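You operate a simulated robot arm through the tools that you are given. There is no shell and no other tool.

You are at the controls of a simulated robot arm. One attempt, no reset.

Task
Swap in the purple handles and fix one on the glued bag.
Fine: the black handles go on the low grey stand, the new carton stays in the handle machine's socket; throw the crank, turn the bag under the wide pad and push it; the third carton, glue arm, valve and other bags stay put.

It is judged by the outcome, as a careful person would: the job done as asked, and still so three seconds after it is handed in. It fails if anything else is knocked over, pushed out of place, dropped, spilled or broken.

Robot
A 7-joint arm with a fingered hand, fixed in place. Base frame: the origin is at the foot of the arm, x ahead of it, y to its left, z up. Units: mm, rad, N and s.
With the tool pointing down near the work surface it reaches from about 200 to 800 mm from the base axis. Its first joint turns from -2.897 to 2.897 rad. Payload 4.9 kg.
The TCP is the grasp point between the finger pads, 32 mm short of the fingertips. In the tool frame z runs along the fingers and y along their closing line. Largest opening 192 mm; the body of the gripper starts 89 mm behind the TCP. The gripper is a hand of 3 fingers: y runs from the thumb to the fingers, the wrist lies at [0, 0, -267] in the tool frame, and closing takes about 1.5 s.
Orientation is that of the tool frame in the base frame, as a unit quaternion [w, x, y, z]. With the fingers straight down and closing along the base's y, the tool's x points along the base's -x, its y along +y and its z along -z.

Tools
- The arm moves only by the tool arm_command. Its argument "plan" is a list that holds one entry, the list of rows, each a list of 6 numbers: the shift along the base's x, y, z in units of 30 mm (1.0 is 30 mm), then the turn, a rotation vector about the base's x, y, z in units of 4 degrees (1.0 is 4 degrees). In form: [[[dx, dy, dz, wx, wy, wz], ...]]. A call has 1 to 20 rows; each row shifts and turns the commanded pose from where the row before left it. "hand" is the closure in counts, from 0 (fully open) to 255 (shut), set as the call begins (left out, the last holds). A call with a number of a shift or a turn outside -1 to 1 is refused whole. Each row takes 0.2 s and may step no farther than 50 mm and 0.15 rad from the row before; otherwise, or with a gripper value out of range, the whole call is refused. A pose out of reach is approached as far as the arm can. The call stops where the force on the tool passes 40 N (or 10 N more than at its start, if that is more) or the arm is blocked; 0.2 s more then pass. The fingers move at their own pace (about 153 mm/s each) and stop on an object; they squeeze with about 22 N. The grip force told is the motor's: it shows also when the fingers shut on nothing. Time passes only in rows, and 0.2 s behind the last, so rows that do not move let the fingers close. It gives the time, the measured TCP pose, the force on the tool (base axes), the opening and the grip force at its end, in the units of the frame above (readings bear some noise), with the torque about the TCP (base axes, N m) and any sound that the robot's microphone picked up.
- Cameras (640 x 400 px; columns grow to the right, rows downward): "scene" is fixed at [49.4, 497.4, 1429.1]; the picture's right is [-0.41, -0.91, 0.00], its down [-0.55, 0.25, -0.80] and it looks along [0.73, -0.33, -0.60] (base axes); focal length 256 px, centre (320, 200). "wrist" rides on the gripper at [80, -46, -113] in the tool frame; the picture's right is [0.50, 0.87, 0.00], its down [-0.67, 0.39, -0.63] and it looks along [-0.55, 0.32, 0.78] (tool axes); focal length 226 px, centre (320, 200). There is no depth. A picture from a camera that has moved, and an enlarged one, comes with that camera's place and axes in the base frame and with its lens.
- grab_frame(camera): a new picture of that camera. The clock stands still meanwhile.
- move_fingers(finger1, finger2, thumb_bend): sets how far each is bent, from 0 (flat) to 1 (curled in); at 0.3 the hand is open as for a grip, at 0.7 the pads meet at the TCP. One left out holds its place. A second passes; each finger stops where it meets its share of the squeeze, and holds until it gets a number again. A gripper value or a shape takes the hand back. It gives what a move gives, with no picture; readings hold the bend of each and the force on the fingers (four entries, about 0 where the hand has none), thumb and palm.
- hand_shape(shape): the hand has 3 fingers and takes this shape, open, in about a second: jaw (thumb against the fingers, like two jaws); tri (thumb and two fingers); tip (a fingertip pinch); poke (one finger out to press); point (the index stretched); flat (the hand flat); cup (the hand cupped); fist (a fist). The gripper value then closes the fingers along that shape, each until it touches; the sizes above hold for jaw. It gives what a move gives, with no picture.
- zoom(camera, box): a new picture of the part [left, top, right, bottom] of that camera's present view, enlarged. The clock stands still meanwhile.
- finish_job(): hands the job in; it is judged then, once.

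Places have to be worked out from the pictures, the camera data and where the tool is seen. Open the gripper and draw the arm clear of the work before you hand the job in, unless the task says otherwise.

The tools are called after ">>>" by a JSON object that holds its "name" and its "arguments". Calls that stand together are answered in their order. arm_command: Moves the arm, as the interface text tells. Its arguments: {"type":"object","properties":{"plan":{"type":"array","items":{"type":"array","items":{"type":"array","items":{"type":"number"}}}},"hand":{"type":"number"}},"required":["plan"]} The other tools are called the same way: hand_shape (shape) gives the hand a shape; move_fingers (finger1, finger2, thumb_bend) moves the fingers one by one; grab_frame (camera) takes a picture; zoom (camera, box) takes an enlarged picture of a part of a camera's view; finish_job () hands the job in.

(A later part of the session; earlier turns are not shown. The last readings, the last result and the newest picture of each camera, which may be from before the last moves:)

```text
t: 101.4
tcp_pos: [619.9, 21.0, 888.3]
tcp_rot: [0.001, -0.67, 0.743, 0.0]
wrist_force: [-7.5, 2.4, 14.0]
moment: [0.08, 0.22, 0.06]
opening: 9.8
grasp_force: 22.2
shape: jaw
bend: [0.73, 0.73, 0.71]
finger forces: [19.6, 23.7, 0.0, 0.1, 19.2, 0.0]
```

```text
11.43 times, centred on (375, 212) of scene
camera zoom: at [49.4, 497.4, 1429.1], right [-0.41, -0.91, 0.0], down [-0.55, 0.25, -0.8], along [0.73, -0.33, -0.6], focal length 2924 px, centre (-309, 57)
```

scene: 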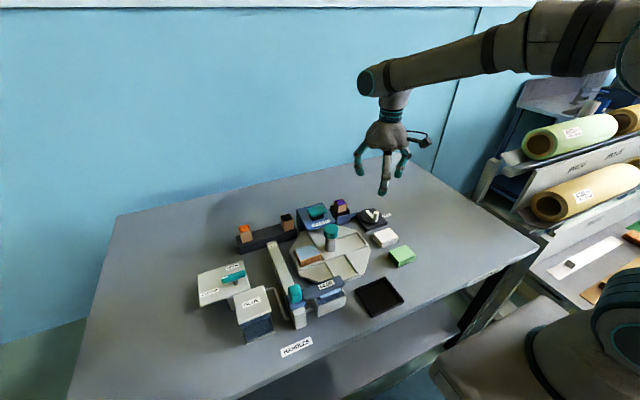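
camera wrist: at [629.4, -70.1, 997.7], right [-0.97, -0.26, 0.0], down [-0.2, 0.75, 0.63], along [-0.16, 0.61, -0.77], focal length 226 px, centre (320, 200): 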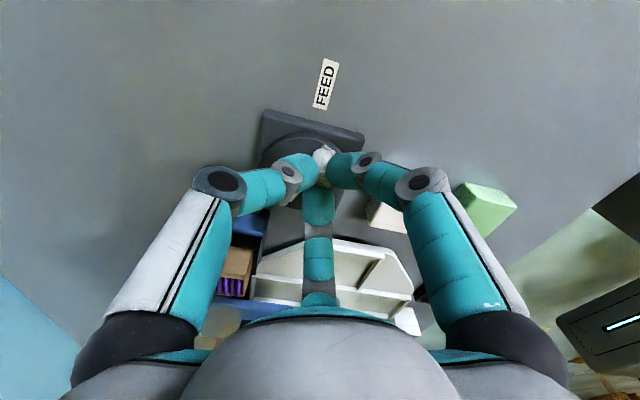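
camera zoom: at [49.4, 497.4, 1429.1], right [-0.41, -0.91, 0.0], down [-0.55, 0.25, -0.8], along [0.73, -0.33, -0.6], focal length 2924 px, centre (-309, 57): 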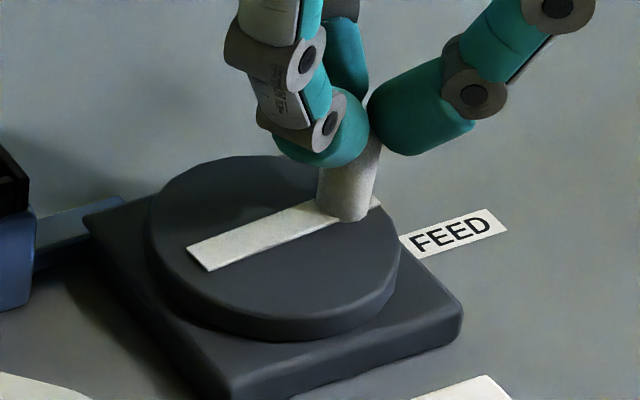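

Still just the spring force. Continue another ~6 mm.

>>> {"name": "arm_command", "arguments": {"plan": [[[0.07, 0.015, 0.02, 0, 0, 0], [0.07, 0.02, 0.02, 0, 0, 0], [0.07, 0.025, 0, 0, 0, 0], [0, 0, 0, 0, 0, 0]]]}}

>>> {"name": "zoom", "arguments": {"camera": "scene", "box": [355, 195, 395, 230]}}

```text
t: 102.4
tcp_pos: [626.9, 22.2, 887.6]
tcp_rot: [-0.002, -0.67, 0.742, 0.0]
wrist_force: [-21.0, -11.9, 11.2]
moment: [-0.44, 0.64, 0.03]
opening: 9.0
grasp_force: 22.1
shape: jaw
bend: [0.73, 0.73, 0.72]
finger forces: [25.4, 20.8, 0.0, 0.1, 0.0, 0.0]
```

```text
11.43 times, centred on (375, 212) of scene
camera zoom: at [49.4, 497.4, 1429.1], right [-0.41, -0.91, 0.0], down [-0.55, 0.25, -0.8], along [0.73, -0.33, -0.6], focal length 2924 px, centre (-309, 57)
```

zoom: 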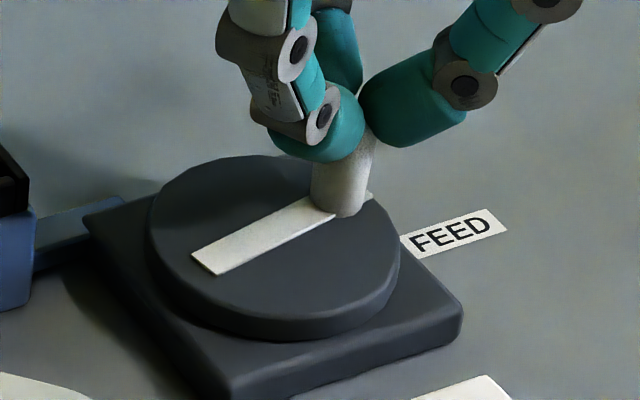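

Resistance jumped to ~24 N with the crank at ≈95°: probably the end stop. I press slightly more and hold to confirm.

>>> {"name": "arm_command", "arguments": {"plan": [[[0.05, 0.03, 0, 0, 0, 0], [0, 0, 0, 0, 0, 0], [0, 0, 0, 0, 0, 0], [0, 0, 0, 0, 0, 0]]]}}

>>> {"name": "zoom", "arguments": {"camera": "scene", "box": [355, 195, 395, 230]}}

>>> {"name": "zoom", "arguments": {"camera": "scene", "box": [290, 190, 370, 250]}}

```text
t: 103.4
tcp_pos: [628.7, 23.9, 890.2]
tcp_rot: [0.0, -0.67, 0.742, 0.001]
wrist_force: [-19.4, -18.1, 8.6]
moment: [-0.56, 0.59, 0.0]
opening: 9.3
grasp_force: 22.4
shape: jaw
bend: [0.62, 0.74, 0.72]
finger forces: [23.8, 0.0, 0.1, 0.0, 0.1, 0.0]
```

```text
11.43 times, centred on (375, 212) of scene
camera zoom: at [49.4, 497.4, 1429.1], right [-0.41, -0.91, 0.0], down [-0.55, 0.25, -0.8], along [0.73, -0.33, -0.6], focal length 2924 px, centre (-309, 57)
```

zoom: 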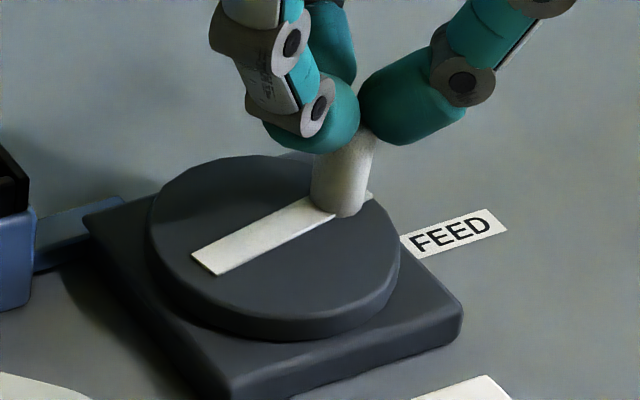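

```text
6.67 times, centred on (330, 220) of scene
camera zoom: at [49.4, 497.4, 1429.1], right [-0.41, -0.91, 0.0], down [-0.55, 0.25, -0.8], along [0.73, -0.33, -0.6], focal length 1706 px, centre (253, 67)
```

zoom: 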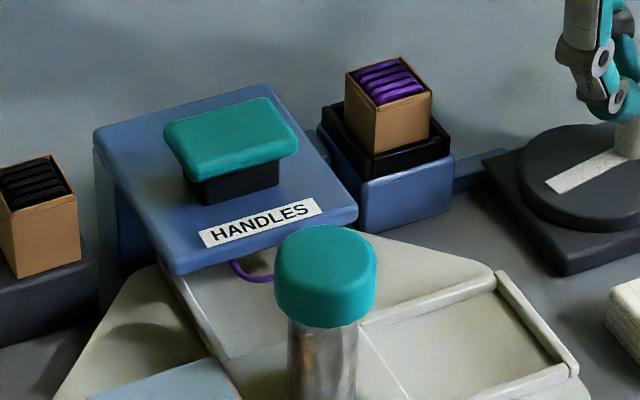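

A purple handle loop is now visible under the handle press, and the crank is at its stop: the feed is thrown. I ease back, open the hand, and lift clear.

>>> {"name": "arm_command", "arguments": {"plan": [[[-0.1, -0.05, 0, 0, 0, 0], [-0.1, 0, 0, 0, 0, 0], [0, 0, 0, 0, 0, 0]]]}}

>>> {"name": "arm_command", "arguments": {"plan": [[[0, 0, 0, 0, 0, 0], [0, 0, 0, 0, 0, 0], [0, 0, 0, 0, 0, 0], [0, 0, 0.3, 0, 0, 0], [0, 0, 0.7, 0, 0, 0], [0, 0, 0.8, 0, 0, 0], [0, 0, 0.8, 0, 0, 0], [0, 0, 0, 0, 0, 0]]], "hand": 150}}

>>> {"name": "zoom", "arguments": {"camera": "scene", "box": [290, 170, 410, 250]}}

```text
t: 104.2
tcp_pos: [623.9, 22.3, 889.8]
tcp_rot: [0.001, -0.67, 0.743, -0.002]
wrist_force: [-4.8, -10.4, 4.3]
moment: [-0.3, 0.13, -0.01]
opening: 9.2
grasp_force: 22.1
shape: jaw
bend: [0.73, 0.74, 0.72]
finger forces: [17.3, 0.0, 0.0, 0.2, 0.0, 0.0]
```

```text
t: 106.0
tcp_pos: [622.5, 23.9, 966.9]
tcp_rot: [-0.001, -0.67, 0.743, 0.0]
wrist_force: [0.0, 1.3, 0.3]
moment: [0.01, -0.01, 0.02]
opening: 78.9
grasp_force: 0.1
shape: jaw
bend: [0.41, 0.41, 0.7]
finger forces: [0.0, 0.0, 0.0, 0.0, 0.0, 0.0]
```

```text
5.00 times, centred on (350, 210) of scene
camera zoom: at [49.4, 497.4, 1429.1], right [-0.41, -0.91, 0.0], down [-0.55, 0.25, -0.8], along [0.73, -0.33, -0.6], focal length 1279 px, centre (170, 150)
```

zoom: 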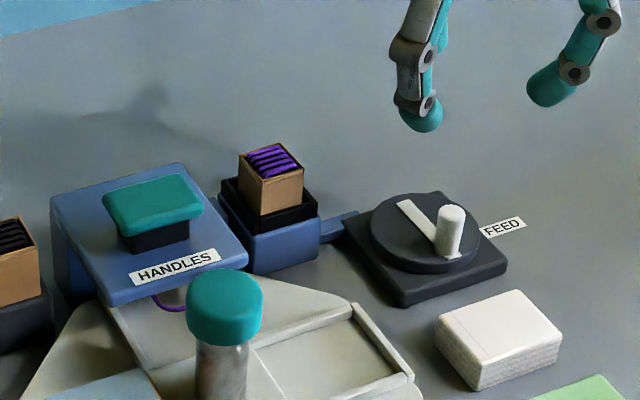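

The crank has sprung back, purple handle fed. Next the turntable: the bag (at +y) must go −90° (clockwise) to +x under the press. The wrist is at +84°, leaving a full 90° of clockwise travel. I move over the central knob to measure it.

>>> {"name": "arm_command", "arguments": {"plan": [[[0, 0, 0.6, 0, 0, 0], [-0.2, 0.5, 0.6, 0, 0, 0], [-0.4, 0.8, 0.3, 0, 0, 0], [-0.45, 0.9, 0, 0, 0, 0], [-0.5, 0.95, 0, 0, 0, 0], [-0.5, 0.95, 0, 0, 0, 0], [-0.5, 0.95, 0, 0, 0, 0], [-0.45, 0.9, 0, 0, 0, 0], [-0.35, 0.8, 0, 0, 0, 0], [-0.18, 0.55, 0, 0, 0, 0], [0, 0, 0, 0, 0, 0]]], "hand": 110}}

>>> {"name": "grab_frame", "arguments": {"camera": "wrist"}}

>>> {"name": "zoom", "arguments": {"camera": "scene", "box": [280, 180, 400, 290]}}

```text
t: 108.4
tcp_pos: [516.2, 242.7, 1013.8]
tcp_rot: [0.0, -0.67, 0.743, 0.0]
wrist_force: [-0.2, -0.1, -0.5]
moment: [0.04, 0.0, -0.01]
opening: 108.7
grasp_force: 0.3
shape: jaw
bend: [0.34, 0.34, 0.7]
finger forces: [0.0, 0.0, 0.0, 0.0, 0.0, 0.0]
```

```text
taken
camera wrist: at [554.2, 158.6, 1126.1], right [-0.91, -0.41, 0.0], down [-0.32, 0.71, 0.63], along [-0.26, 0.58, -0.78], focal length 226 px, centre (320, 200)
```

wrist: 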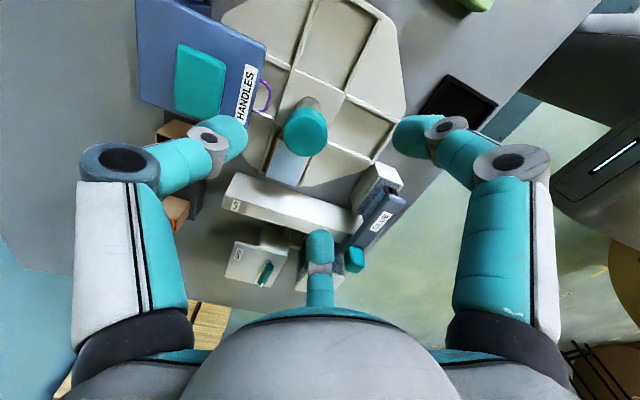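

```text
3.64 times, centred on (340, 235) of scene
camera zoom: at [49.4, 497.4, 1429.1], right [-0.41, -0.91, 0.0], down [-0.55, 0.25, -0.8], along [0.73, -0.33, -0.6], focal length 930 px, centre (247, 73)
```

zoom: 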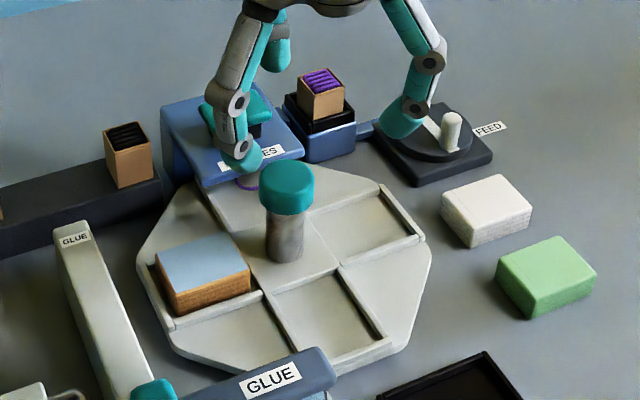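

I zoom on the turntable, knob and press from the wrist camera.

>>> {"name": "zoom", "arguments": {"camera": "wrist", "box": [220, 40, 420, 220]}}

>>> {"name": "zoom", "arguments": {"camera": "wrist", "box": [140, 0, 340, 130]}}

```text
2.22 times, centred on (320, 130) of wrist
camera zoom: at [554.2, 158.6, 1126.1], right [-0.91, -0.41, 0.0], down [-0.32, 0.71, 0.63], along [-0.26, 0.58, -0.78], focal length 502 px, centre (320, 356)
```

zoom: 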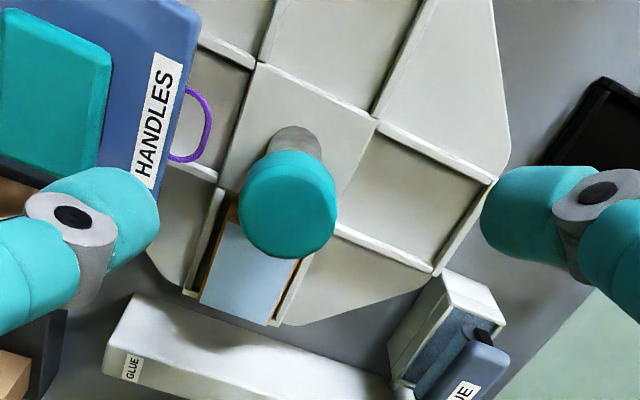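

```text
3.08 times, centred on (240, 65) of wrist
camera zoom: at [554.2, 158.6, 1126.1], right [-0.91, -0.41, 0.0], down [-0.32, 0.71, 0.63], along [-0.26, 0.58, -0.78], focal length 696 px, centre (566, 615)
```

zoom: 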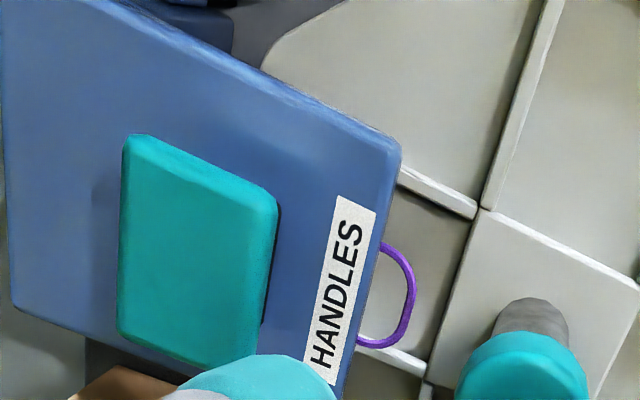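

The knob cap computes to (530,245), top z≈919, ~44 mm across; bag at (529,319), pad ≈(629,243,913). I centre over the knob and lower part way with the hand at 150.

>>> {"name": "arm_command", "arguments": {"plan": [[[0.25, 0.035, -0.2, 0, 0, 0], [0.25, 0.035, -0.4, 0, 0, 0], [0, 0, -0.6, 0, 0, 0], [0, 0, -0.5, 0, 0, 0], [0, 0, 0, 0, 0, 0]]], "hand": 150}}

>>> {"name": "grab_frame", "arguments": {"camera": "wrist"}}

>>> {"name": "zoom", "arguments": {"camera": "scene", "box": [280, 160, 400, 290]}}

```text
t: 109.6
tcp_pos: [532.5, 245.5, 961.6]
tcp_rot: [0.0, -0.67, 0.743, 0.0]
wrist_force: [0.1, -0.2, -0.2]
moment: [0.0, 0.03, -0.01]
opening: 79.2
grasp_force: 0.0
shape: jaw
bend: [0.41, 0.41, 0.7]
finger forces: [0.0, 0.0, 0.1, 0.0, 0.1, 0.0]
```

```text
taken
camera wrist: at [569.7, 160.3, 1073.6], right [-0.91, -0.41, 0.0], down [-0.32, 0.71, 0.63], along [-0.26, 0.58, -0.78], focal length 226 px, centre (320, 200)
```

wrist: 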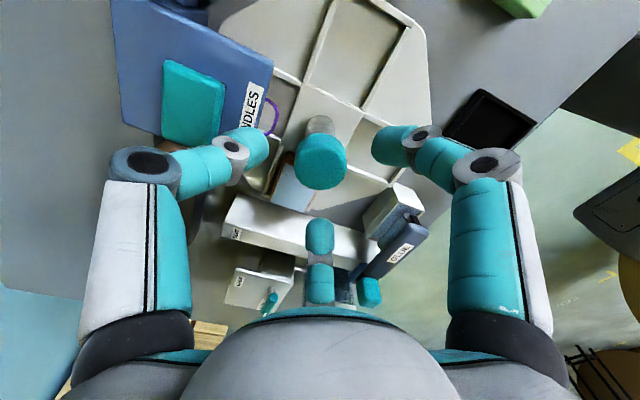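

```text
3.08 times, centred on (340, 225) of scene
camera zoom: at [49.4, 497.4, 1429.1], right [-0.41, -0.91, 0.0], down [-0.55, 0.25, -0.8], along [0.73, -0.33, -0.6], focal length 787 px, centre (258, 123)
```

zoom: 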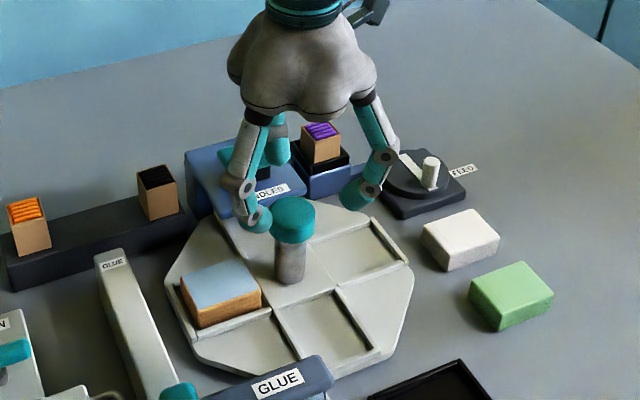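

The cap sits centrally between the fingers. I narrow to 178 (so the thumb stays off the press) and descend around the cap.

>>> {"name": "arm_command", "arguments": {"plan": [[[0, 0, 0, 0, 0, 0], [0, 0, 0, 0, 0, 0], [0, 0, -0.3, 0, 0, 0], [0, 0, -0.3, 0, 0, 0], [0, 0, -0.3, 0, 0, 0], [0, 0, -0.15, 0, 0, 0], [0, 0, 0, 0, 0, 0]]], "hand": 178}}

>>> {"name": "zoom", "arguments": {"camera": "wrist", "box": [220, 90, 420, 250]}}

>>> {"name": "zoom", "arguments": {"camera": "scene", "box": [300, 190, 370, 260]}}

```text
t: 111.2
tcp_pos: [531.5, 244.7, 928.3]
tcp_rot: [0.0, -0.67, 0.742, 0.0]
wrist_force: [-0.1, 1.1, 0.1]
moment: [-0.03, -0.01, 0.0]
opening: 58.5
grasp_force: 0.1
shape: jaw
bend: [0.47, 0.47, 0.7]
finger forces: [0.0, 0.0, 0.1, 0.0, 0.0, 0.0]
```

```text
2.50 times, centred on (320, 170) of wrist
camera zoom: at [569.4, 159.4, 1042.7], right [-0.91, -0.41, 0.0], down [-0.32, 0.71, 0.63], along [-0.26, 0.58, -0.78], focal length 565 px, centre (320, 275)
```

zoom: 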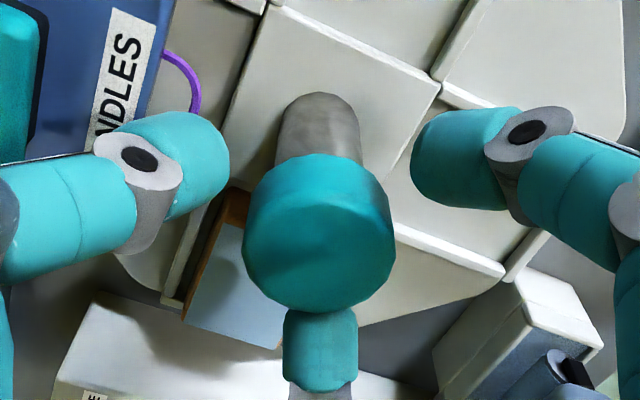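

```text
5.71 times, centred on (335, 225) of scene
camera zoom: at [49.4, 497.4, 1429.1], right [-0.41, -0.91, 0.0], down [-0.55, 0.25, -0.8], along [0.73, -0.33, -0.6], focal length 1462 px, centre (234, 57)
```

zoom: 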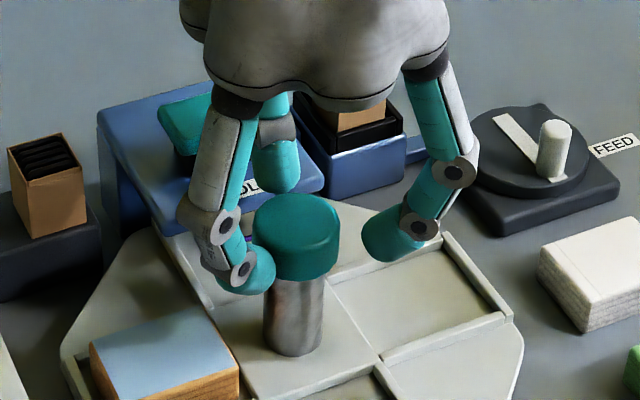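

Symmetric around the cap. I close to grip it.

>>> {"name": "arm_command", "arguments": {"plan": [[[0, 0, 0, 0, 0, 0], [0, 0, 0, 0, 0, 0], [0, 0, 0, 0, 0, 0], [0, 0, 0, 0, 0, 0], [0, 0, 0, 0, 0, 0]]], "hand": 255}}

>>> {"name": "zoom", "arguments": {"camera": "wrist", "box": [220, 90, 420, 250]}}

>>> {"name": "zoom", "arguments": {"camera": "scene", "box": [300, 190, 370, 260]}}

```text
t: 112.4
tcp_pos: [533.0, 243.3, 929.6]
tcp_rot: [0.001, -0.67, 0.742, 0.001]
wrist_force: [1.8, -0.9, -3.4]
moment: [-0.06, -0.04, 0.02]
opening: 34.8
grasp_force: 22.3
shape: jaw
bend: [0.76, 0.78, 0.7]
finger forces: [18.6, 19.1, 0.0, 0.1, 19.8, 0.0]
```

```text
2.50 times, centred on (320, 170) of wrist
camera zoom: at [569.3, 159.3, 1042.5], right [-0.91, -0.41, 0.0], down [-0.32, 0.71, 0.63], along [-0.26, 0.58, -0.78], focal length 565 px, centre (320, 275)
```

zoom: 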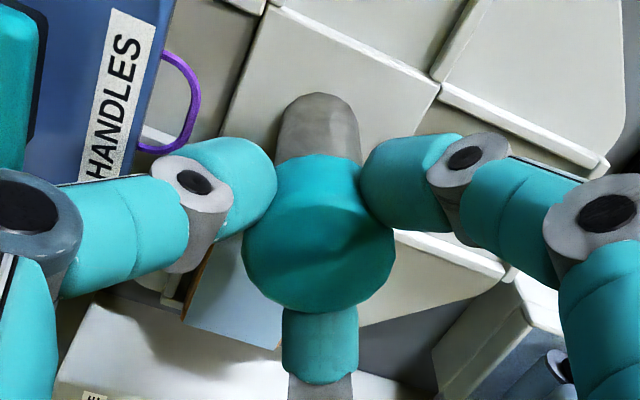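

```text
5.71 times, centred on (335, 225) of scene
camera zoom: at [49.4, 497.4, 1429.1], right [-0.41, -0.91, 0.0], down [-0.55, 0.25, -0.8], along [0.73, -0.33, -0.6], focal length 1462 px, centre (234, 57)
```

zoom: 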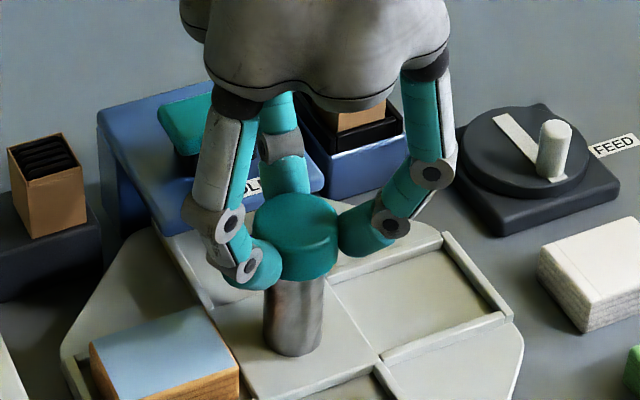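

Firm, centred grip. I turn clockwise gently: first 12°, and check that the table follows.

>>> {"name": "arm_command", "arguments": {"plan": [[[0, 0, 0, 0, 0, -0.5], [0, 0, 0, 0, 0, -0.75], [0, 0, 0, 0, 0, -0.75], [0, 0, 0, 0, 0, -1], [0, 0, 0, 0, 0, 0]]]}}

>>> {"name": "zoom", "arguments": {"camera": "scene", "box": [280, 190, 400, 290]}}

```text
t: 113.6
tcp_pos: [531.9, 243.7, 929.7]
tcp_rot: [0.001, -0.588, 0.809, 0.0]
wrist_force: [-2.8, -1.8, -2.7]
moment: [-0.06, 0.06, 0.08]
opening: 34.4
grasp_force: 21.6
shape: jaw
bend: [0.76, 0.78, 0.7]
finger forces: [22.5, 19.1, 0.0, 0.1, 18.0, 0.1]
```

```text
4.00 times, centred on (340, 240) of scene
camera zoom: at [49.4, 497.4, 1429.1], right [-0.41, -0.91, 0.0], down [-0.55, 0.25, -0.8], along [0.73, -0.33, -0.6], focal length 1024 px, centre (240, 40)
```

zoom: 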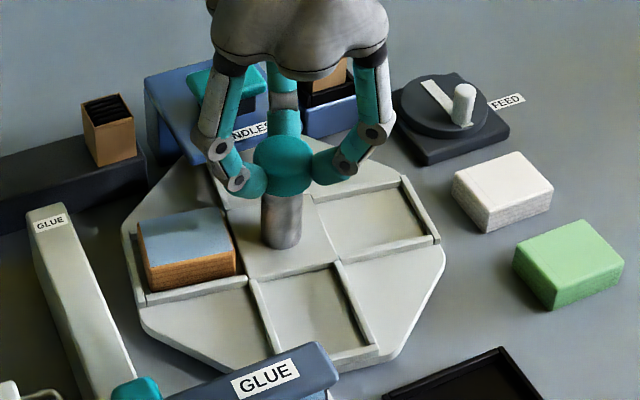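

The table turns with the hand at negligible torque. I continue another 36°.

>>> {"name": "arm_command", "arguments": {"plan": [[[0, 0, 0, 0, 0, -1], [0, 0, 0, 0, 0, -1], [0, 0, 0, 0, 0, -1], [0, 0, 0, 0, 0, -1], [0, 0, 0, 0, 0, -1], [0, 0, 0, 0, 0, -1], [0, 0, 0, 0, 0, -1], [0, 0, 0, 0, 0, -1], [0, 0, 0, 0, 0, -1], [0, 0, 0, 0, 0, 0]]]}}

>>> {"name": "zoom", "arguments": {"camera": "scene", "box": [280, 190, 400, 290]}}

>>> {"name": "grab_frame", "arguments": {"camera": "wrist"}}

```text
t: 115.8
tcp_pos: [531.2, 244.2, 929.4]
tcp_rot: [0.0, -0.31, 0.951, 0.0]
wrist_force: [-14.9, -1.7, -1.8]
moment: [-0.11, 0.47, 0.11]
opening: 33.7
grasp_force: 21.5
shape: jaw
bend: [0.76, 0.78, 0.7]
finger forces: [26.7, 18.1, 0.0, 0.0, 16.3, 0.0]
```

```text
4.00 times, centred on (340, 240) of scene
camera zoom: at [49.4, 497.4, 1429.1], right [-0.41, -0.91, 0.0], down [-0.55, 0.25, -0.8], along [0.73, -0.33, -0.6], focal length 1024 px, centre (240, 40)
```

zoom: 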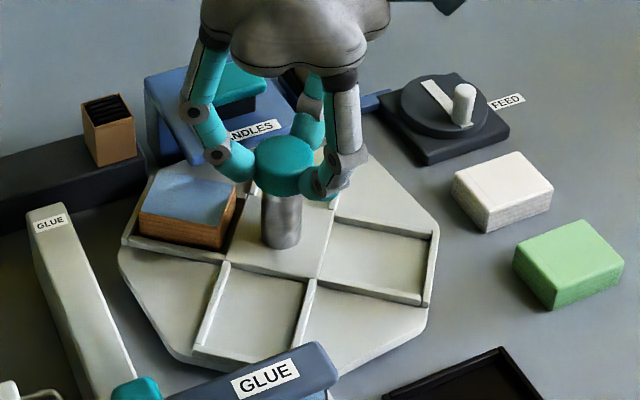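

```text
taken
camera wrist: at [493.2, 159.6, 1042.5], right [-0.91, 0.41, 0.0], down [0.32, 0.71, 0.63], along [0.26, 0.58, -0.78], focal length 226 px, centre (320, 200)
```

wrist: 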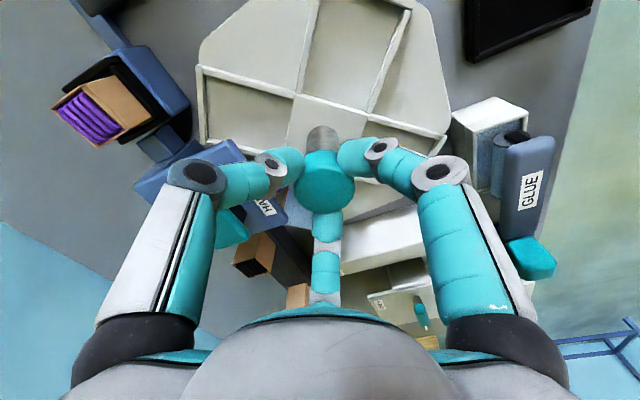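

The table has turned ≈48°; there's 15 N side strain in x. I relieve it by 2 mm and look closely at the bag/press clearance before it goes under.

>>> {"name": "arm_command", "arguments": {"plan": [[[-0.06, 0, 0, 0, 0, 0], [0, 0, 0, 0, 0, 0]]]}}

>>> {"name": "zoom", "arguments": {"camera": "scene", "box": [295, 195, 355, 255]}}

```text
t: 116.4
tcp_pos: [530.7, 244.7, 930.3]
tcp_rot: [0.0, -0.31, 0.951, -0.001]
wrist_force: [-6.1, 0.3, -6.1]
moment: [-0.06, 0.23, 0.05]
opening: 33.8
grasp_force: 21.9
shape: jaw
bend: [0.76, 0.78, 0.7]
finger forces: [22.2, 19.1, 0.1, 0.1, 17.7, 0.1]
```

```text
6.67 times, centred on (325, 225) of scene
camera zoom: at [49.4, 497.4, 1429.1], right [-0.41, -0.91, 0.0], down [-0.55, 0.25, -0.8], along [0.73, -0.33, -0.6], focal length 1706 px, centre (287, 33)
```

zoom: 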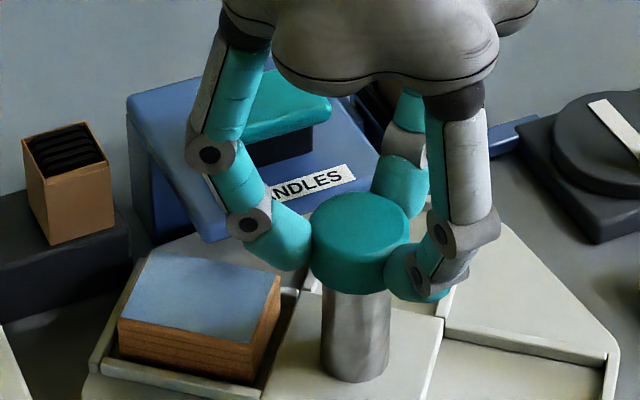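

Strain is down and the bag sits well in its pocket. I continue in 12–16° increments, watching force as it goes under the press.

>>> {"name": "arm_command", "arguments": {"plan": [[[-0.005, 0.005, 0, 0, 0, -0.8], [-0.005, 0.005, 0, 0, 0, -0.8], [-0.005, 0.005, 0, 0, 0, -0.8], [-0.005, 0.005, 0, 0, 0, -0.8], [0, 0, 0, 0, 0, 0]]]}}

>>> {"name": "zoom", "arguments": {"camera": "scene", "box": [295, 195, 355, 255]}}

```text
t: 117.6
tcp_pos: [529.6, 244.6, 929.9]
tcp_rot: [0.0, -0.202, 0.979, 0.0]
wrist_force: [-11.8, 3.0, -7.9]
moment: [0.01, 0.4, 0.07]
opening: 33.6
grasp_force: 21.6
shape: jaw
bend: [0.76, 0.78, 0.7]
finger forces: [24.1, 18.9, 0.0, 0.1, 16.0, 0.1]
```

```text
6.67 times, centred on (325, 225) of scene
camera zoom: at [49.4, 497.4, 1429.1], right [-0.41, -0.91, 0.0], down [-0.55, 0.25, -0.8], along [0.73, -0.33, -0.6], focal length 1706 px, centre (287, 33)
```

zoom: 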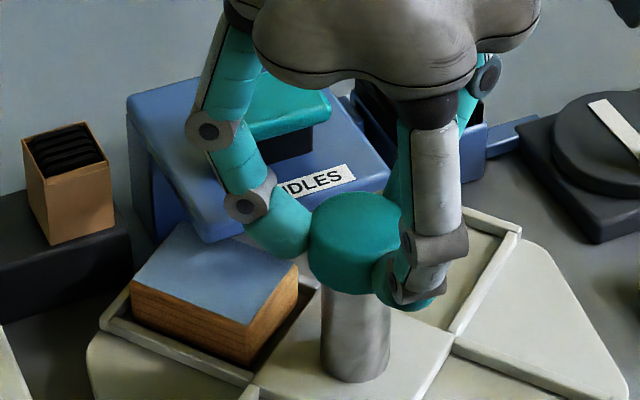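

≈60° turned; the bag's corner is entering under the press plate freely. Continue with a little −x relief.

>>> {"name": "arm_command", "arguments": {"plan": [[[-0.04, 0.005, 0, 0, 0, -0.8], [-0.01, 0.005, 0, 0, 0, -0.8], [-0.01, 0.005, 0, 0, 0, -0.8], [0, 0, 0, 0, 0, 0]]]}}

>>> {"name": "zoom", "arguments": {"camera": "scene", "box": [295, 195, 355, 255]}}

>>> {"name": "arm_command", "arguments": {"plan": [[[-0.01, 0.005, 0, 0, 0, -0.8], [-0.005, 0.005, 0, 0, 0, -0.8], [-0.005, 0.005, 0, 0, 0, -0.8], [0, 0, 0, 0, 0, 0]]]}}

>>> {"name": "zoom", "arguments": {"camera": "scene", "box": [280, 190, 400, 290]}}

>>> {"name": "grab_frame", "arguments": {"camera": "wrist"}}

```text
t: 118.6
tcp_pos: [528.2, 244.2, 930.0]
tcp_rot: [0.0, -0.12, 0.993, 0.0]
wrist_force: [-5.0, 0.8, -9.0]
moment: [0.0, 0.23, 0.07]
opening: 33.9
grasp_force: 22.2
shape: jaw
bend: [0.76, 0.78, 0.7]
finger forces: [21.1, 18.6, 0.1, 0.0, 18.3, 0.1]
```

```text
6.67 times, centred on (325, 225) of scene
camera zoom: at [49.4, 497.4, 1429.1], right [-0.41, -0.91, 0.0], down [-0.55, 0.25, -0.8], along [0.73, -0.33, -0.6], focal length 1706 px, centre (287, 33)
```

zoom: 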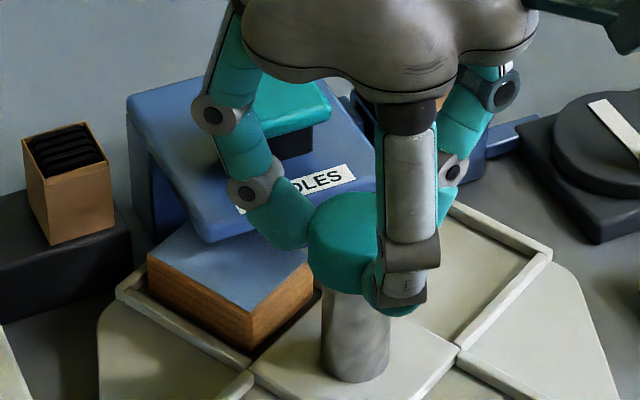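

```text
t: 119.6
tcp_pos: [529.2, 245.0, 929.6]
tcp_rot: [0.0, -0.035, 0.999, 0.0]
wrist_force: [-7.1, 1.5, -7.2]
moment: [0.01, 0.27, 0.02]
opening: 33.8
grasp_force: 22.2
shape: jaw
bend: [0.76, 0.78, 0.7]
finger forces: [21.8, 18.3, 0.1, 0.0, 18.8, 0.0]
```

```text
4.00 times, centred on (340, 240) of scene
camera zoom: at [49.4, 497.4, 1429.1], right [-0.41, -0.91, 0.0], down [-0.55, 0.25, -0.8], along [0.73, -0.33, -0.6], focal length 1024 px, centre (240, 40)
```

zoom: 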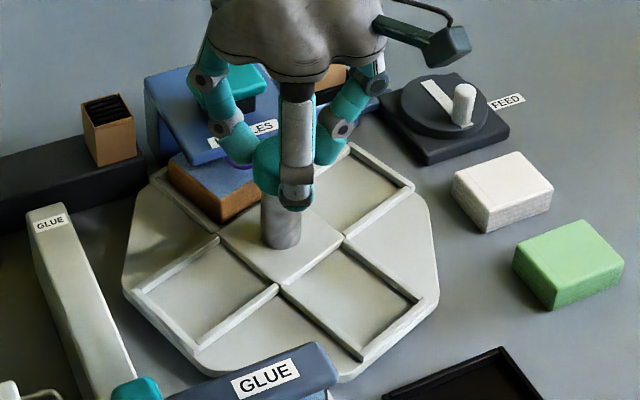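

```text
taken
camera wrist: at [450.6, 193.0, 1042.8], right [-0.56, 0.83, 0.0], down [0.64, 0.43, 0.63], along [0.52, 0.35, -0.78], focal length 226 px, centre (320, 200)
```

wrist: 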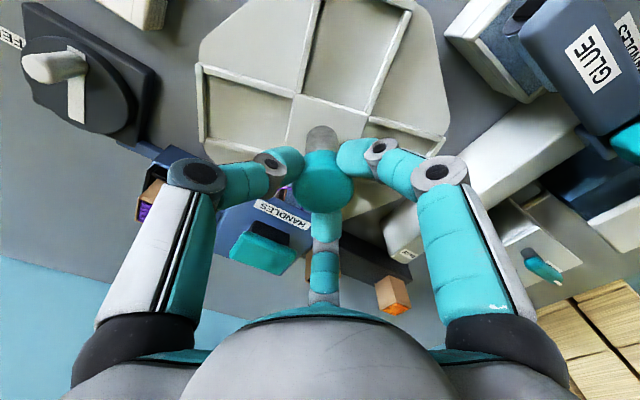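

Tool turned ≈80°; the table follows. Last ≈10°.

>>> {"name": "arm_command", "arguments": {"plan": [[[-0.01, 0.005, 0, 0, 0, -0.8], [-0.01, 0.005, 0, 0, 0, -0.8], [-0.005, 0.005, 0, 0, 0, -0.8], [0, 0, 0, 0, 0, 0], [0, 0, 0, 0, 0, 0]]]}}

>>> {"name": "zoom", "arguments": {"camera": "scene", "box": [280, 190, 400, 290]}}

>>> {"name": "zoom", "arguments": {"camera": "wrist", "box": [170, 0, 470, 220]}}

```text
t: 120.8
tcp_pos: [526.3, 245.9, 929.2]
tcp_rot: [0.001, 0.048, 0.999, -0.001]
wrist_force: [-12.5, 6.7, -4.3]
moment: [0.18, 0.4, 0.03]
opening: 34.0
grasp_force: 21.8
shape: jaw
bend: [0.76, 0.78, 0.7]
finger forces: [24.8, 18.1, 0.0, 0.0, 17.3, 0.1]
```

```text
4.00 times, centred on (340, 240) of scene
camera zoom: at [49.4, 497.4, 1429.1], right [-0.41, -0.91, 0.0], down [-0.55, 0.25, -0.8], along [0.73, -0.33, -0.6], focal length 1024 px, centre (240, 40)
```

zoom: 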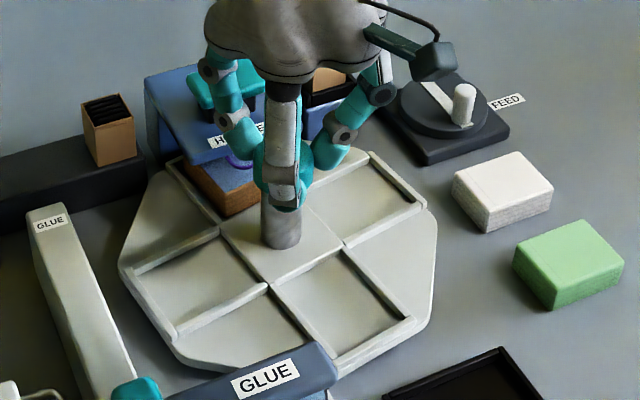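

```text
1.82 times, centred on (320, 110) of wrist
camera zoom: at [442.6, 206.5, 1042.6], right [-0.41, 0.91, 0.0], down [0.71, 0.32, 0.63], along [0.57, 0.26, -0.78], focal length 411 px, centre (320, 364)
```

zoom: 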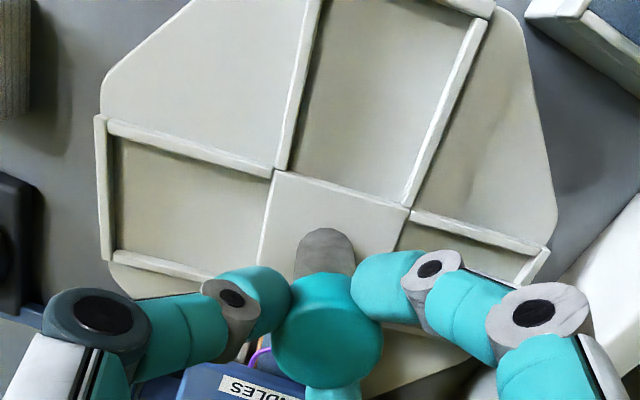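

Measured rib directions show the table ≈9–10° short of square (a little slip in the grip). I turn a further 10° with strain relief and re-measure.

>>> {"name": "arm_command", "arguments": {"plan": [[[-0.04, 0.02, 0, 0, 0, -0.6], [-0.005, 0.005, 0, 0, 0, -0.7], [-0.005, 0.005, 0, 0, 0, -0.7], [0, 0, 0, 0, 0, -0.5], [0, 0, 0, 0, 0, 0]]]}}

>>> {"name": "zoom", "arguments": {"camera": "wrist", "box": [170, 0, 470, 220]}}

>>> {"name": "zoom", "arguments": {"camera": "scene", "box": [280, 190, 400, 290]}}

```text
t: 122.0
tcp_pos: [524.5, 246.1, 929.6]
tcp_rot: [0.001, 0.135, 0.991, 0.0]
wrist_force: [-0.1, 7.9, -10.2]
moment: [0.2, 0.12, 0.09]
opening: 34.1
grasp_force: 21.9
shape: jaw
bend: [0.76, 0.78, 0.7]
finger forces: [21.1, 20.4, 0.1, 0.0, 14.6, 0.0]
```

```text
1.82 times, centred on (320, 110) of wrist
camera zoom: at [435.9, 222.3, 1042.9], right [-0.25, 0.97, 0.0], down [0.75, 0.19, 0.63], along [0.61, 0.16, -0.78], focal length 411 px, centre (320, 364)
```

zoom: 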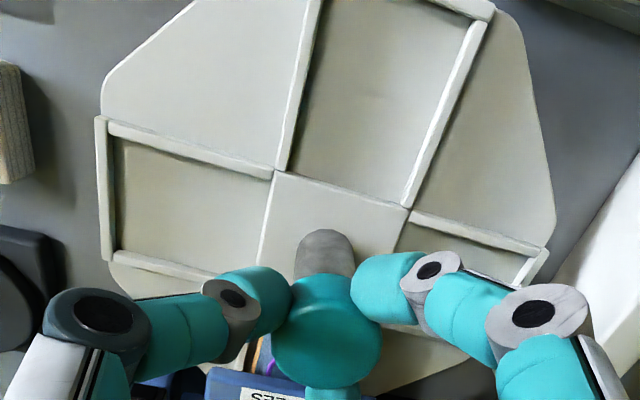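

```text
4.00 times, centred on (340, 240) of scene
camera zoom: at [49.4, 497.4, 1429.1], right [-0.41, -0.91, 0.0], down [-0.55, 0.25, -0.8], along [0.73, -0.33, -0.6], focal length 1024 px, centre (240, 40)
```

zoom: 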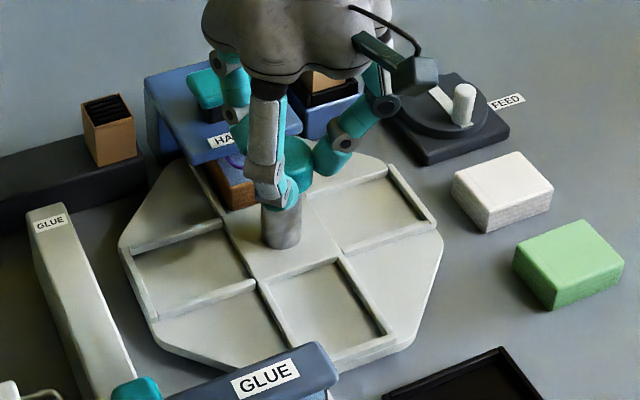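

The wrist view (rigid with the table) now computes to ≈90.4°, i.e. square. I verify with finer zooms of the ribs and of the bag under the press.

>>> {"name": "zoom", "arguments": {"camera": "scene", "box": [300, 230, 370, 285]}}

>>> {"name": "zoom", "arguments": {"camera": "scene", "box": [305, 205, 355, 245]}}

>>> {"name": "zoom", "arguments": {"camera": "wrist", "box": [200, 100, 340, 240]}}

```text
7.27 times, centred on (335, 258) of scene
camera zoom: at [49.4, 497.4, 1429.1], right [-0.41, -0.91, 0.0], down [-0.55, 0.25, -0.8], along [0.73, -0.33, -0.6], focal length 1861 px, centre (211, -218)
```

zoom: 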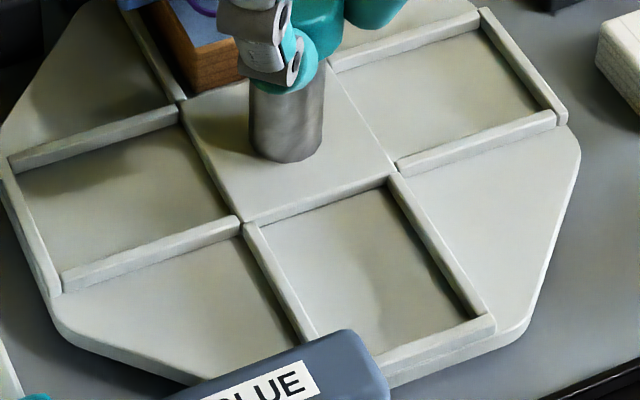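

```text
10.00 times, centred on (330, 225) of scene
camera zoom: at [49.4, 497.4, 1429.1], right [-0.41, -0.91, 0.0], down [-0.55, 0.25, -0.8], along [0.73, -0.33, -0.6], focal length 2559 px, centre (220, -50)
```

zoom: 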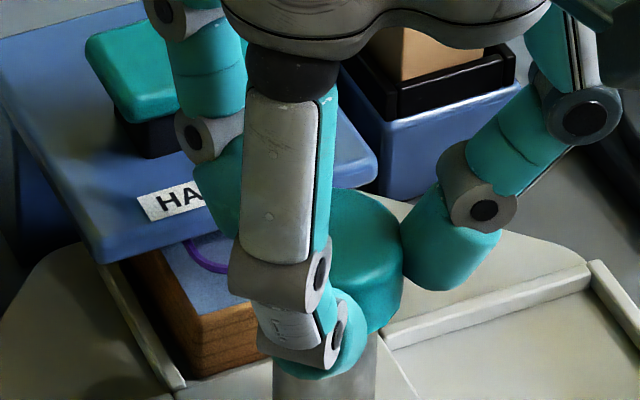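

```text
2.86 times, centred on (270, 170) of wrist
camera zoom: at [435.9, 222.3, 1042.9], right [-0.25, 0.97, 0.0], down [0.75, 0.19, 0.63], along [0.61, 0.16, -0.78], focal length 646 px, centre (463, 286)
```

zoom: 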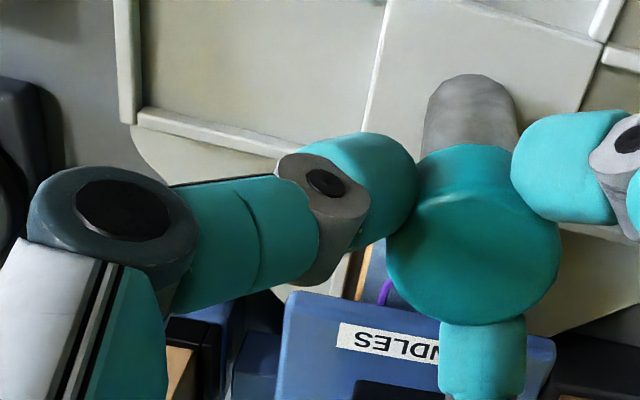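

Both measurements put the table ≈1.2° past square. I turn back 1.2°, then release the knob gently.

>>> {"name": "arm_command", "arguments": {"plan": [[[0, -0.02, 0, 0, 0, 0.3], [0, 0, 0, 0, 0, 0], [0, 0, 0, 0, 0, 0]]]}}

>>> {"name": "arm_command", "arguments": {"plan": [[[0, 0, 0, 0, 0, 0], [0, 0, 0, 0, 0, 0], [0, 0, 0, 0, 0, 0], [0, 0, 0, 0, 0, 0]]], "hand": 180}}

>>> {"name": "arm_command", "arguments": {"plan": [[[0, 0, 0.3, 0, 0, 0], [0, 0, 0.6, 0, 0, 0], [0, 0, 0.8, 0, 0, 0], [0, 0, 0.8, 0, 0, 0], [-0.4, 0, 0.4, 0, 0, 0], [-0.5, 0, 0, 0, 0, 0], [-0.5, 0, 0, 0, 0, 0], [0, 0, 0, 0, 0, 0]]]}}

>>> {"name": "grab_frame", "arguments": {"camera": "wrist"}}

>>> {"name": "zoom", "arguments": {"camera": "scene", "box": [280, 190, 400, 290]}}

```text
t: 122.8
tcp_pos: [525.8, 245.1, 930.5]
tcp_rot: [0.0, 0.124, 0.992, 0.0]
wrist_force: [0.9, 9.9, -11.8]
moment: [0.25, -0.01, 0.06]
opening: 33.4
grasp_force: 21.9
shape: jaw
bend: [0.76, 0.78, 0.7]
finger forces: [21.0, 21.8, 0.0, 0.1, 13.7, 0.0]
```

```text
t: 123.8
tcp_pos: [525.7, 245.6, 930.6]
tcp_rot: [0.0, 0.125, 0.992, 0.0]
wrist_force: [0.5, 0.3, 0.0]
moment: [-0.02, 0.03, 0.01]
opening: 56.4
grasp_force: 0.1
shape: jaw
bend: [0.79, 0.79, 0.7]
finger forces: [0.0, 0.0, 0.1, 0.0, 0.0, 0.0]
```

```text
t: 125.6
tcp_pos: [484.7, 245.2, 1015.4]
tcp_rot: [0.0, 0.125, 0.992, 0.0]
wrist_force: [-0.2, -0.1, -0.1]
moment: [0.03, -0.01, 0.02]
opening: 56.1
grasp_force: 0.0
shape: jaw
bend: [0.79, 0.48, 0.7]
finger forces: [0.0, 0.1, 0.0, 0.0, 0.0, 0.0]
```

```text
taken
camera wrist: at [394.9, 219.4, 1129.2], right [-0.27, 0.96, 0.0], down [0.75, 0.21, 0.63], along [0.61, 0.17, -0.78], focal length 226 px, centre (320, 200)
```

wrist: 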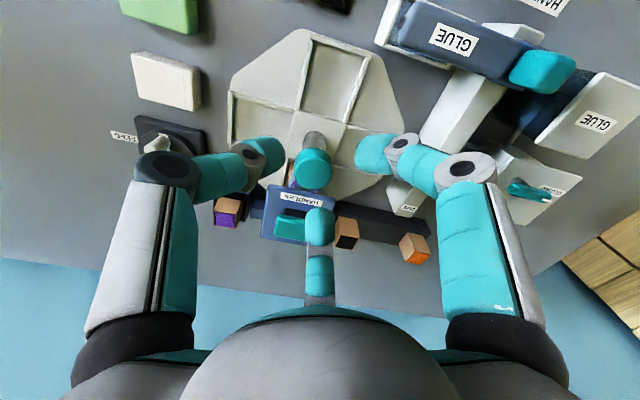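

```text
4.00 times, centred on (340, 240) of scene
camera zoom: at [49.4, 497.4, 1429.1], right [-0.41, -0.91, 0.0], down [-0.55, 0.25, -0.8], along [0.73, -0.33, -0.6], focal length 1024 px, centre (240, 40)
```

zoom: 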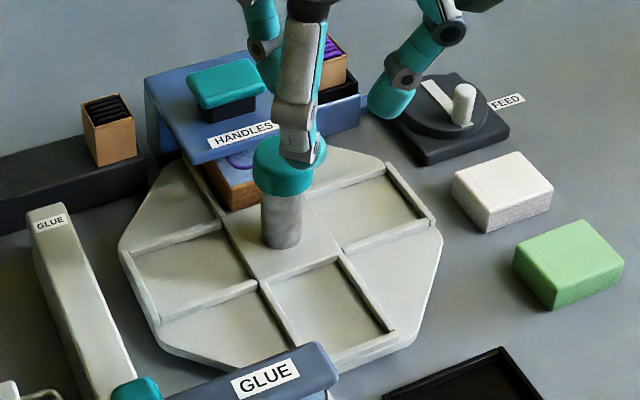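

Released cleanly. I zoom in to verify the bag under the press and the handle above it.

>>> {"name": "zoom", "arguments": {"camera": "scene", "box": [310, 205, 360, 245]}}

>>> {"name": "zoom", "arguments": {"camera": "wrist", "box": [220, 20, 420, 260]}}

```text
10.00 times, centred on (335, 225) of scene
camera zoom: at [49.4, 497.4, 1429.1], right [-0.41, -0.91, 0.0], down [-0.55, 0.25, -0.8], along [0.73, -0.33, -0.6], focal length 2559 px, centre (170, -50)
```

zoom: 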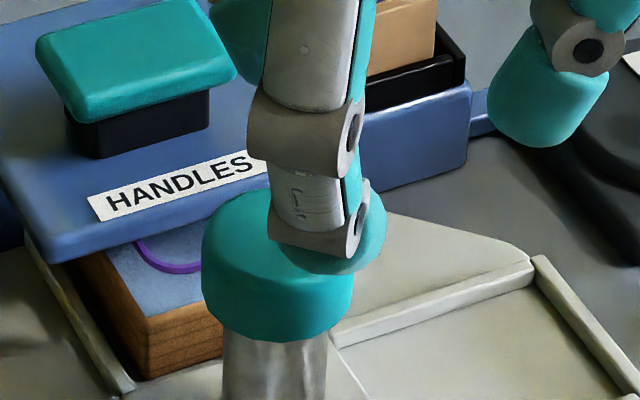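

```text
1.67 times, centred on (320, 140) of wrist
camera zoom: at [394.9, 219.4, 1129.2], right [-0.27, 0.96, 0.0], down [0.75, 0.21, 0.63], along [0.61, 0.17, -0.78], focal length 377 px, centre (320, 300)
```

zoom: 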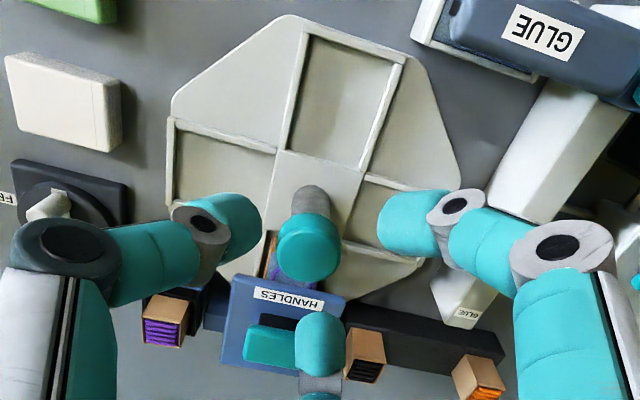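

The bag sits under the press, with the purple handle over its glued top. Now I close the fingers into a solid tip and move above the teal pad at ≈(629,243).

>>> {"name": "arm_command", "arguments": {"plan": [[[0.3, 0, 0.1, 0, 0, 0], [0.6, 0, 0, 0, 0, 0], [0.8, 0, 0, 0, 0, 0], [0.9, -0.02, 0, 0, 0, 0], [0.9, -0.02, 0, 0, 0, 0], [0.7, 0, 0, 0, 0, 0], [0.45, 0, 0, 0, 0, 0], [0.18, 0, 0, 0, 0, 0], [0, 0, 0, 0, 0, 0], [0, 0, 0, 0, 0, 0]]], "hand": 255}}

>>> {"name": "grab_frame", "arguments": {"camera": "wrist"}}

>>> {"name": "zoom", "arguments": {"camera": "scene", "box": [270, 140, 380, 260]}}

```text
t: 127.8
tcp_pos: [629.2, 245.7, 1019.7]
tcp_rot: [0.0, 0.125, 0.992, 0.0]
wrist_force: [0.1, -0.1, -0.2]
moment: [-0.01, -0.05, 0.01]
opening: 0.0
grasp_force: 22.3
shape: jaw
bend: [0.7, 0.7, 0.7]
finger forces: [0.0, 0.1, 0.0, 0.0, 0.0, 0.0]
```

```text
taken
camera wrist: at [539.8, 219.2, 1132.5], right [-0.27, 0.96, 0.0], down [0.75, 0.21, 0.63], along [0.61, 0.17, -0.78], focal length 226 px, centre (320, 200)
```

wrist: 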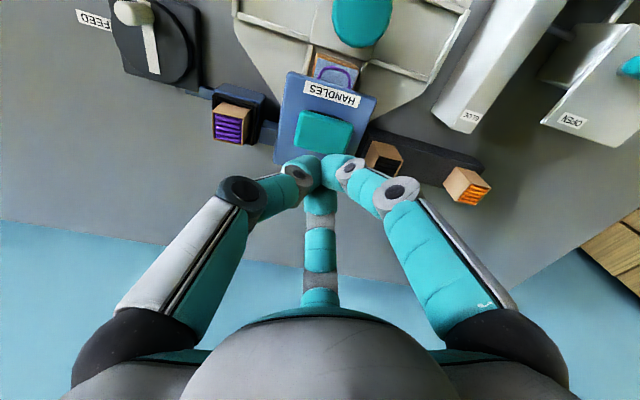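

```text
3.33 times, centred on (325, 200) of scene
camera zoom: at [49.4, 497.4, 1429.1], right [-0.41, -0.91, 0.0], down [-0.55, 0.25, -0.8], along [0.73, -0.33, -0.6], focal length 853 px, centre (303, 200)
```

zoom: 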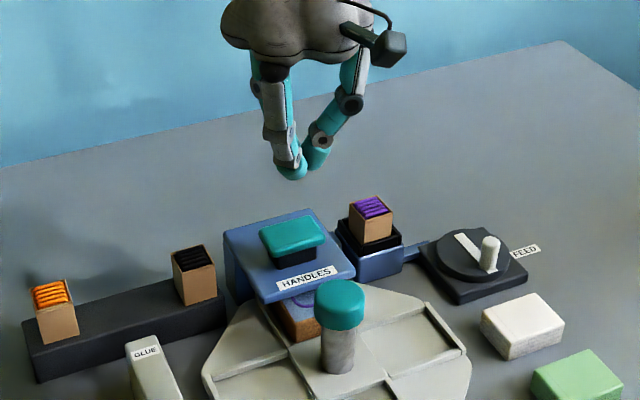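

>>> {"name": "zoom", "arguments": {"camera": "wrist", "box": [250, 40, 400, 200]}}

>>> {"name": "zoom", "arguments": {"camera": "scene", "box": [300, 170, 360, 230]}}

```text
2.50 times, centred on (325, 120) of wrist
camera zoom: at [539.8, 219.2, 1132.5], right [-0.27, 0.96, 0.0], down [0.75, 0.21, 0.63], along [0.61, 0.17, -0.78], focal length 565 px, centre (308, 400)
```

zoom: 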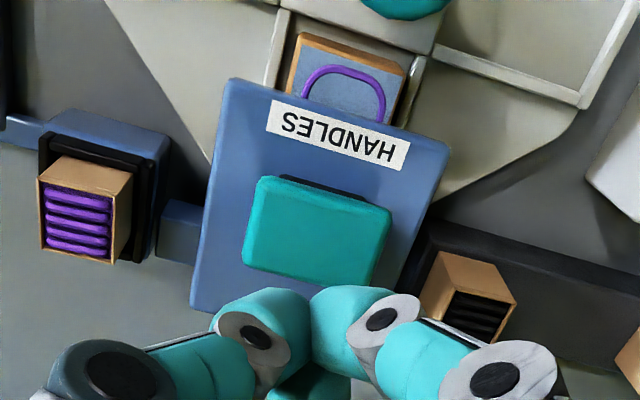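

```text
6.67 times, centred on (330, 200) of scene
camera zoom: at [49.4, 497.4, 1429.1], right [-0.41, -0.91, 0.0], down [-0.55, 0.25, -0.8], along [0.73, -0.33, -0.6], focal length 1706 px, centre (253, 200)
```

zoom: 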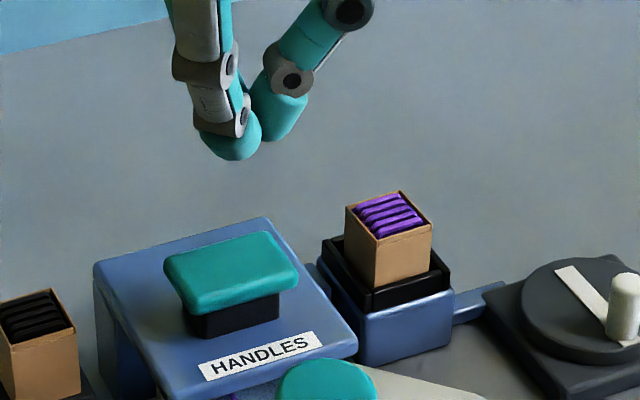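

Pad centre ≈(627.5,248), top z≈913; my closed tips reach 40 mm below the TCP. I align and descend to just above the pad.

>>> {"name": "arm_command", "arguments": {"plan": [[[-0.04, 0.07, -0.4, 0, 0, 0], [0, 0, -0.6, 0, 0, 0], [0, 0, -0.5, 0, 0, 0], [0, 0, -0.35, 0, 0, 0], [0, 0, 0, 0, 0, 0]]]}}

>>> {"name": "zoom", "arguments": {"camera": "scene", "box": [290, 180, 370, 250]}}

>>> {"name": "zoom", "arguments": {"camera": "wrist", "box": [230, 80, 420, 240]}}

```text
t: 129.0
tcp_pos: [628.0, 246.5, 965.1]
tcp_rot: [-0.001, 0.124, 0.992, 0.0]
wrist_force: [-0.9, -0.2, -0.1]
moment: [0.02, -0.04, -0.03]
opening: 0.2
grasp_force: 22.3
shape: jaw
bend: [0.7, 0.7, 0.7]
finger forces: [0.0, 0.1, 0.0, 0.1, 0.0, 0.1]
```

```text
5.71 times, centred on (330, 215) of scene
camera zoom: at [49.4, 497.4, 1429.1], right [-0.41, -0.91, 0.0], down [-0.55, 0.25, -0.8], along [0.73, -0.33, -0.6], focal length 1462 px, centre (263, 114)
```

zoom: 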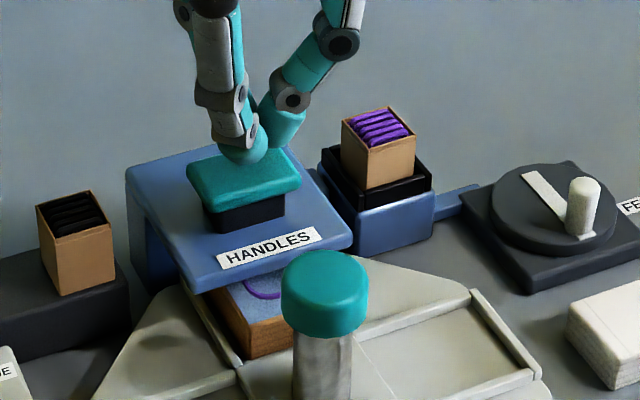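

```text
2.50 times, centred on (325, 160) of wrist
camera zoom: at [538.6, 220.7, 1077.5], right [-0.27, 0.96, 0.0], down [0.75, 0.21, 0.63], along [0.61, 0.17, -0.78], focal length 565 px, centre (308, 300)
```

zoom: 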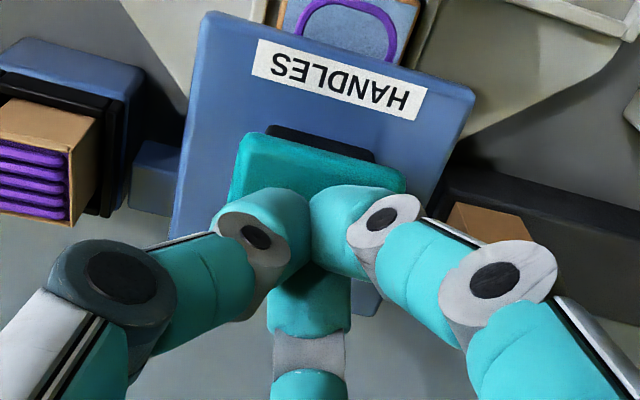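

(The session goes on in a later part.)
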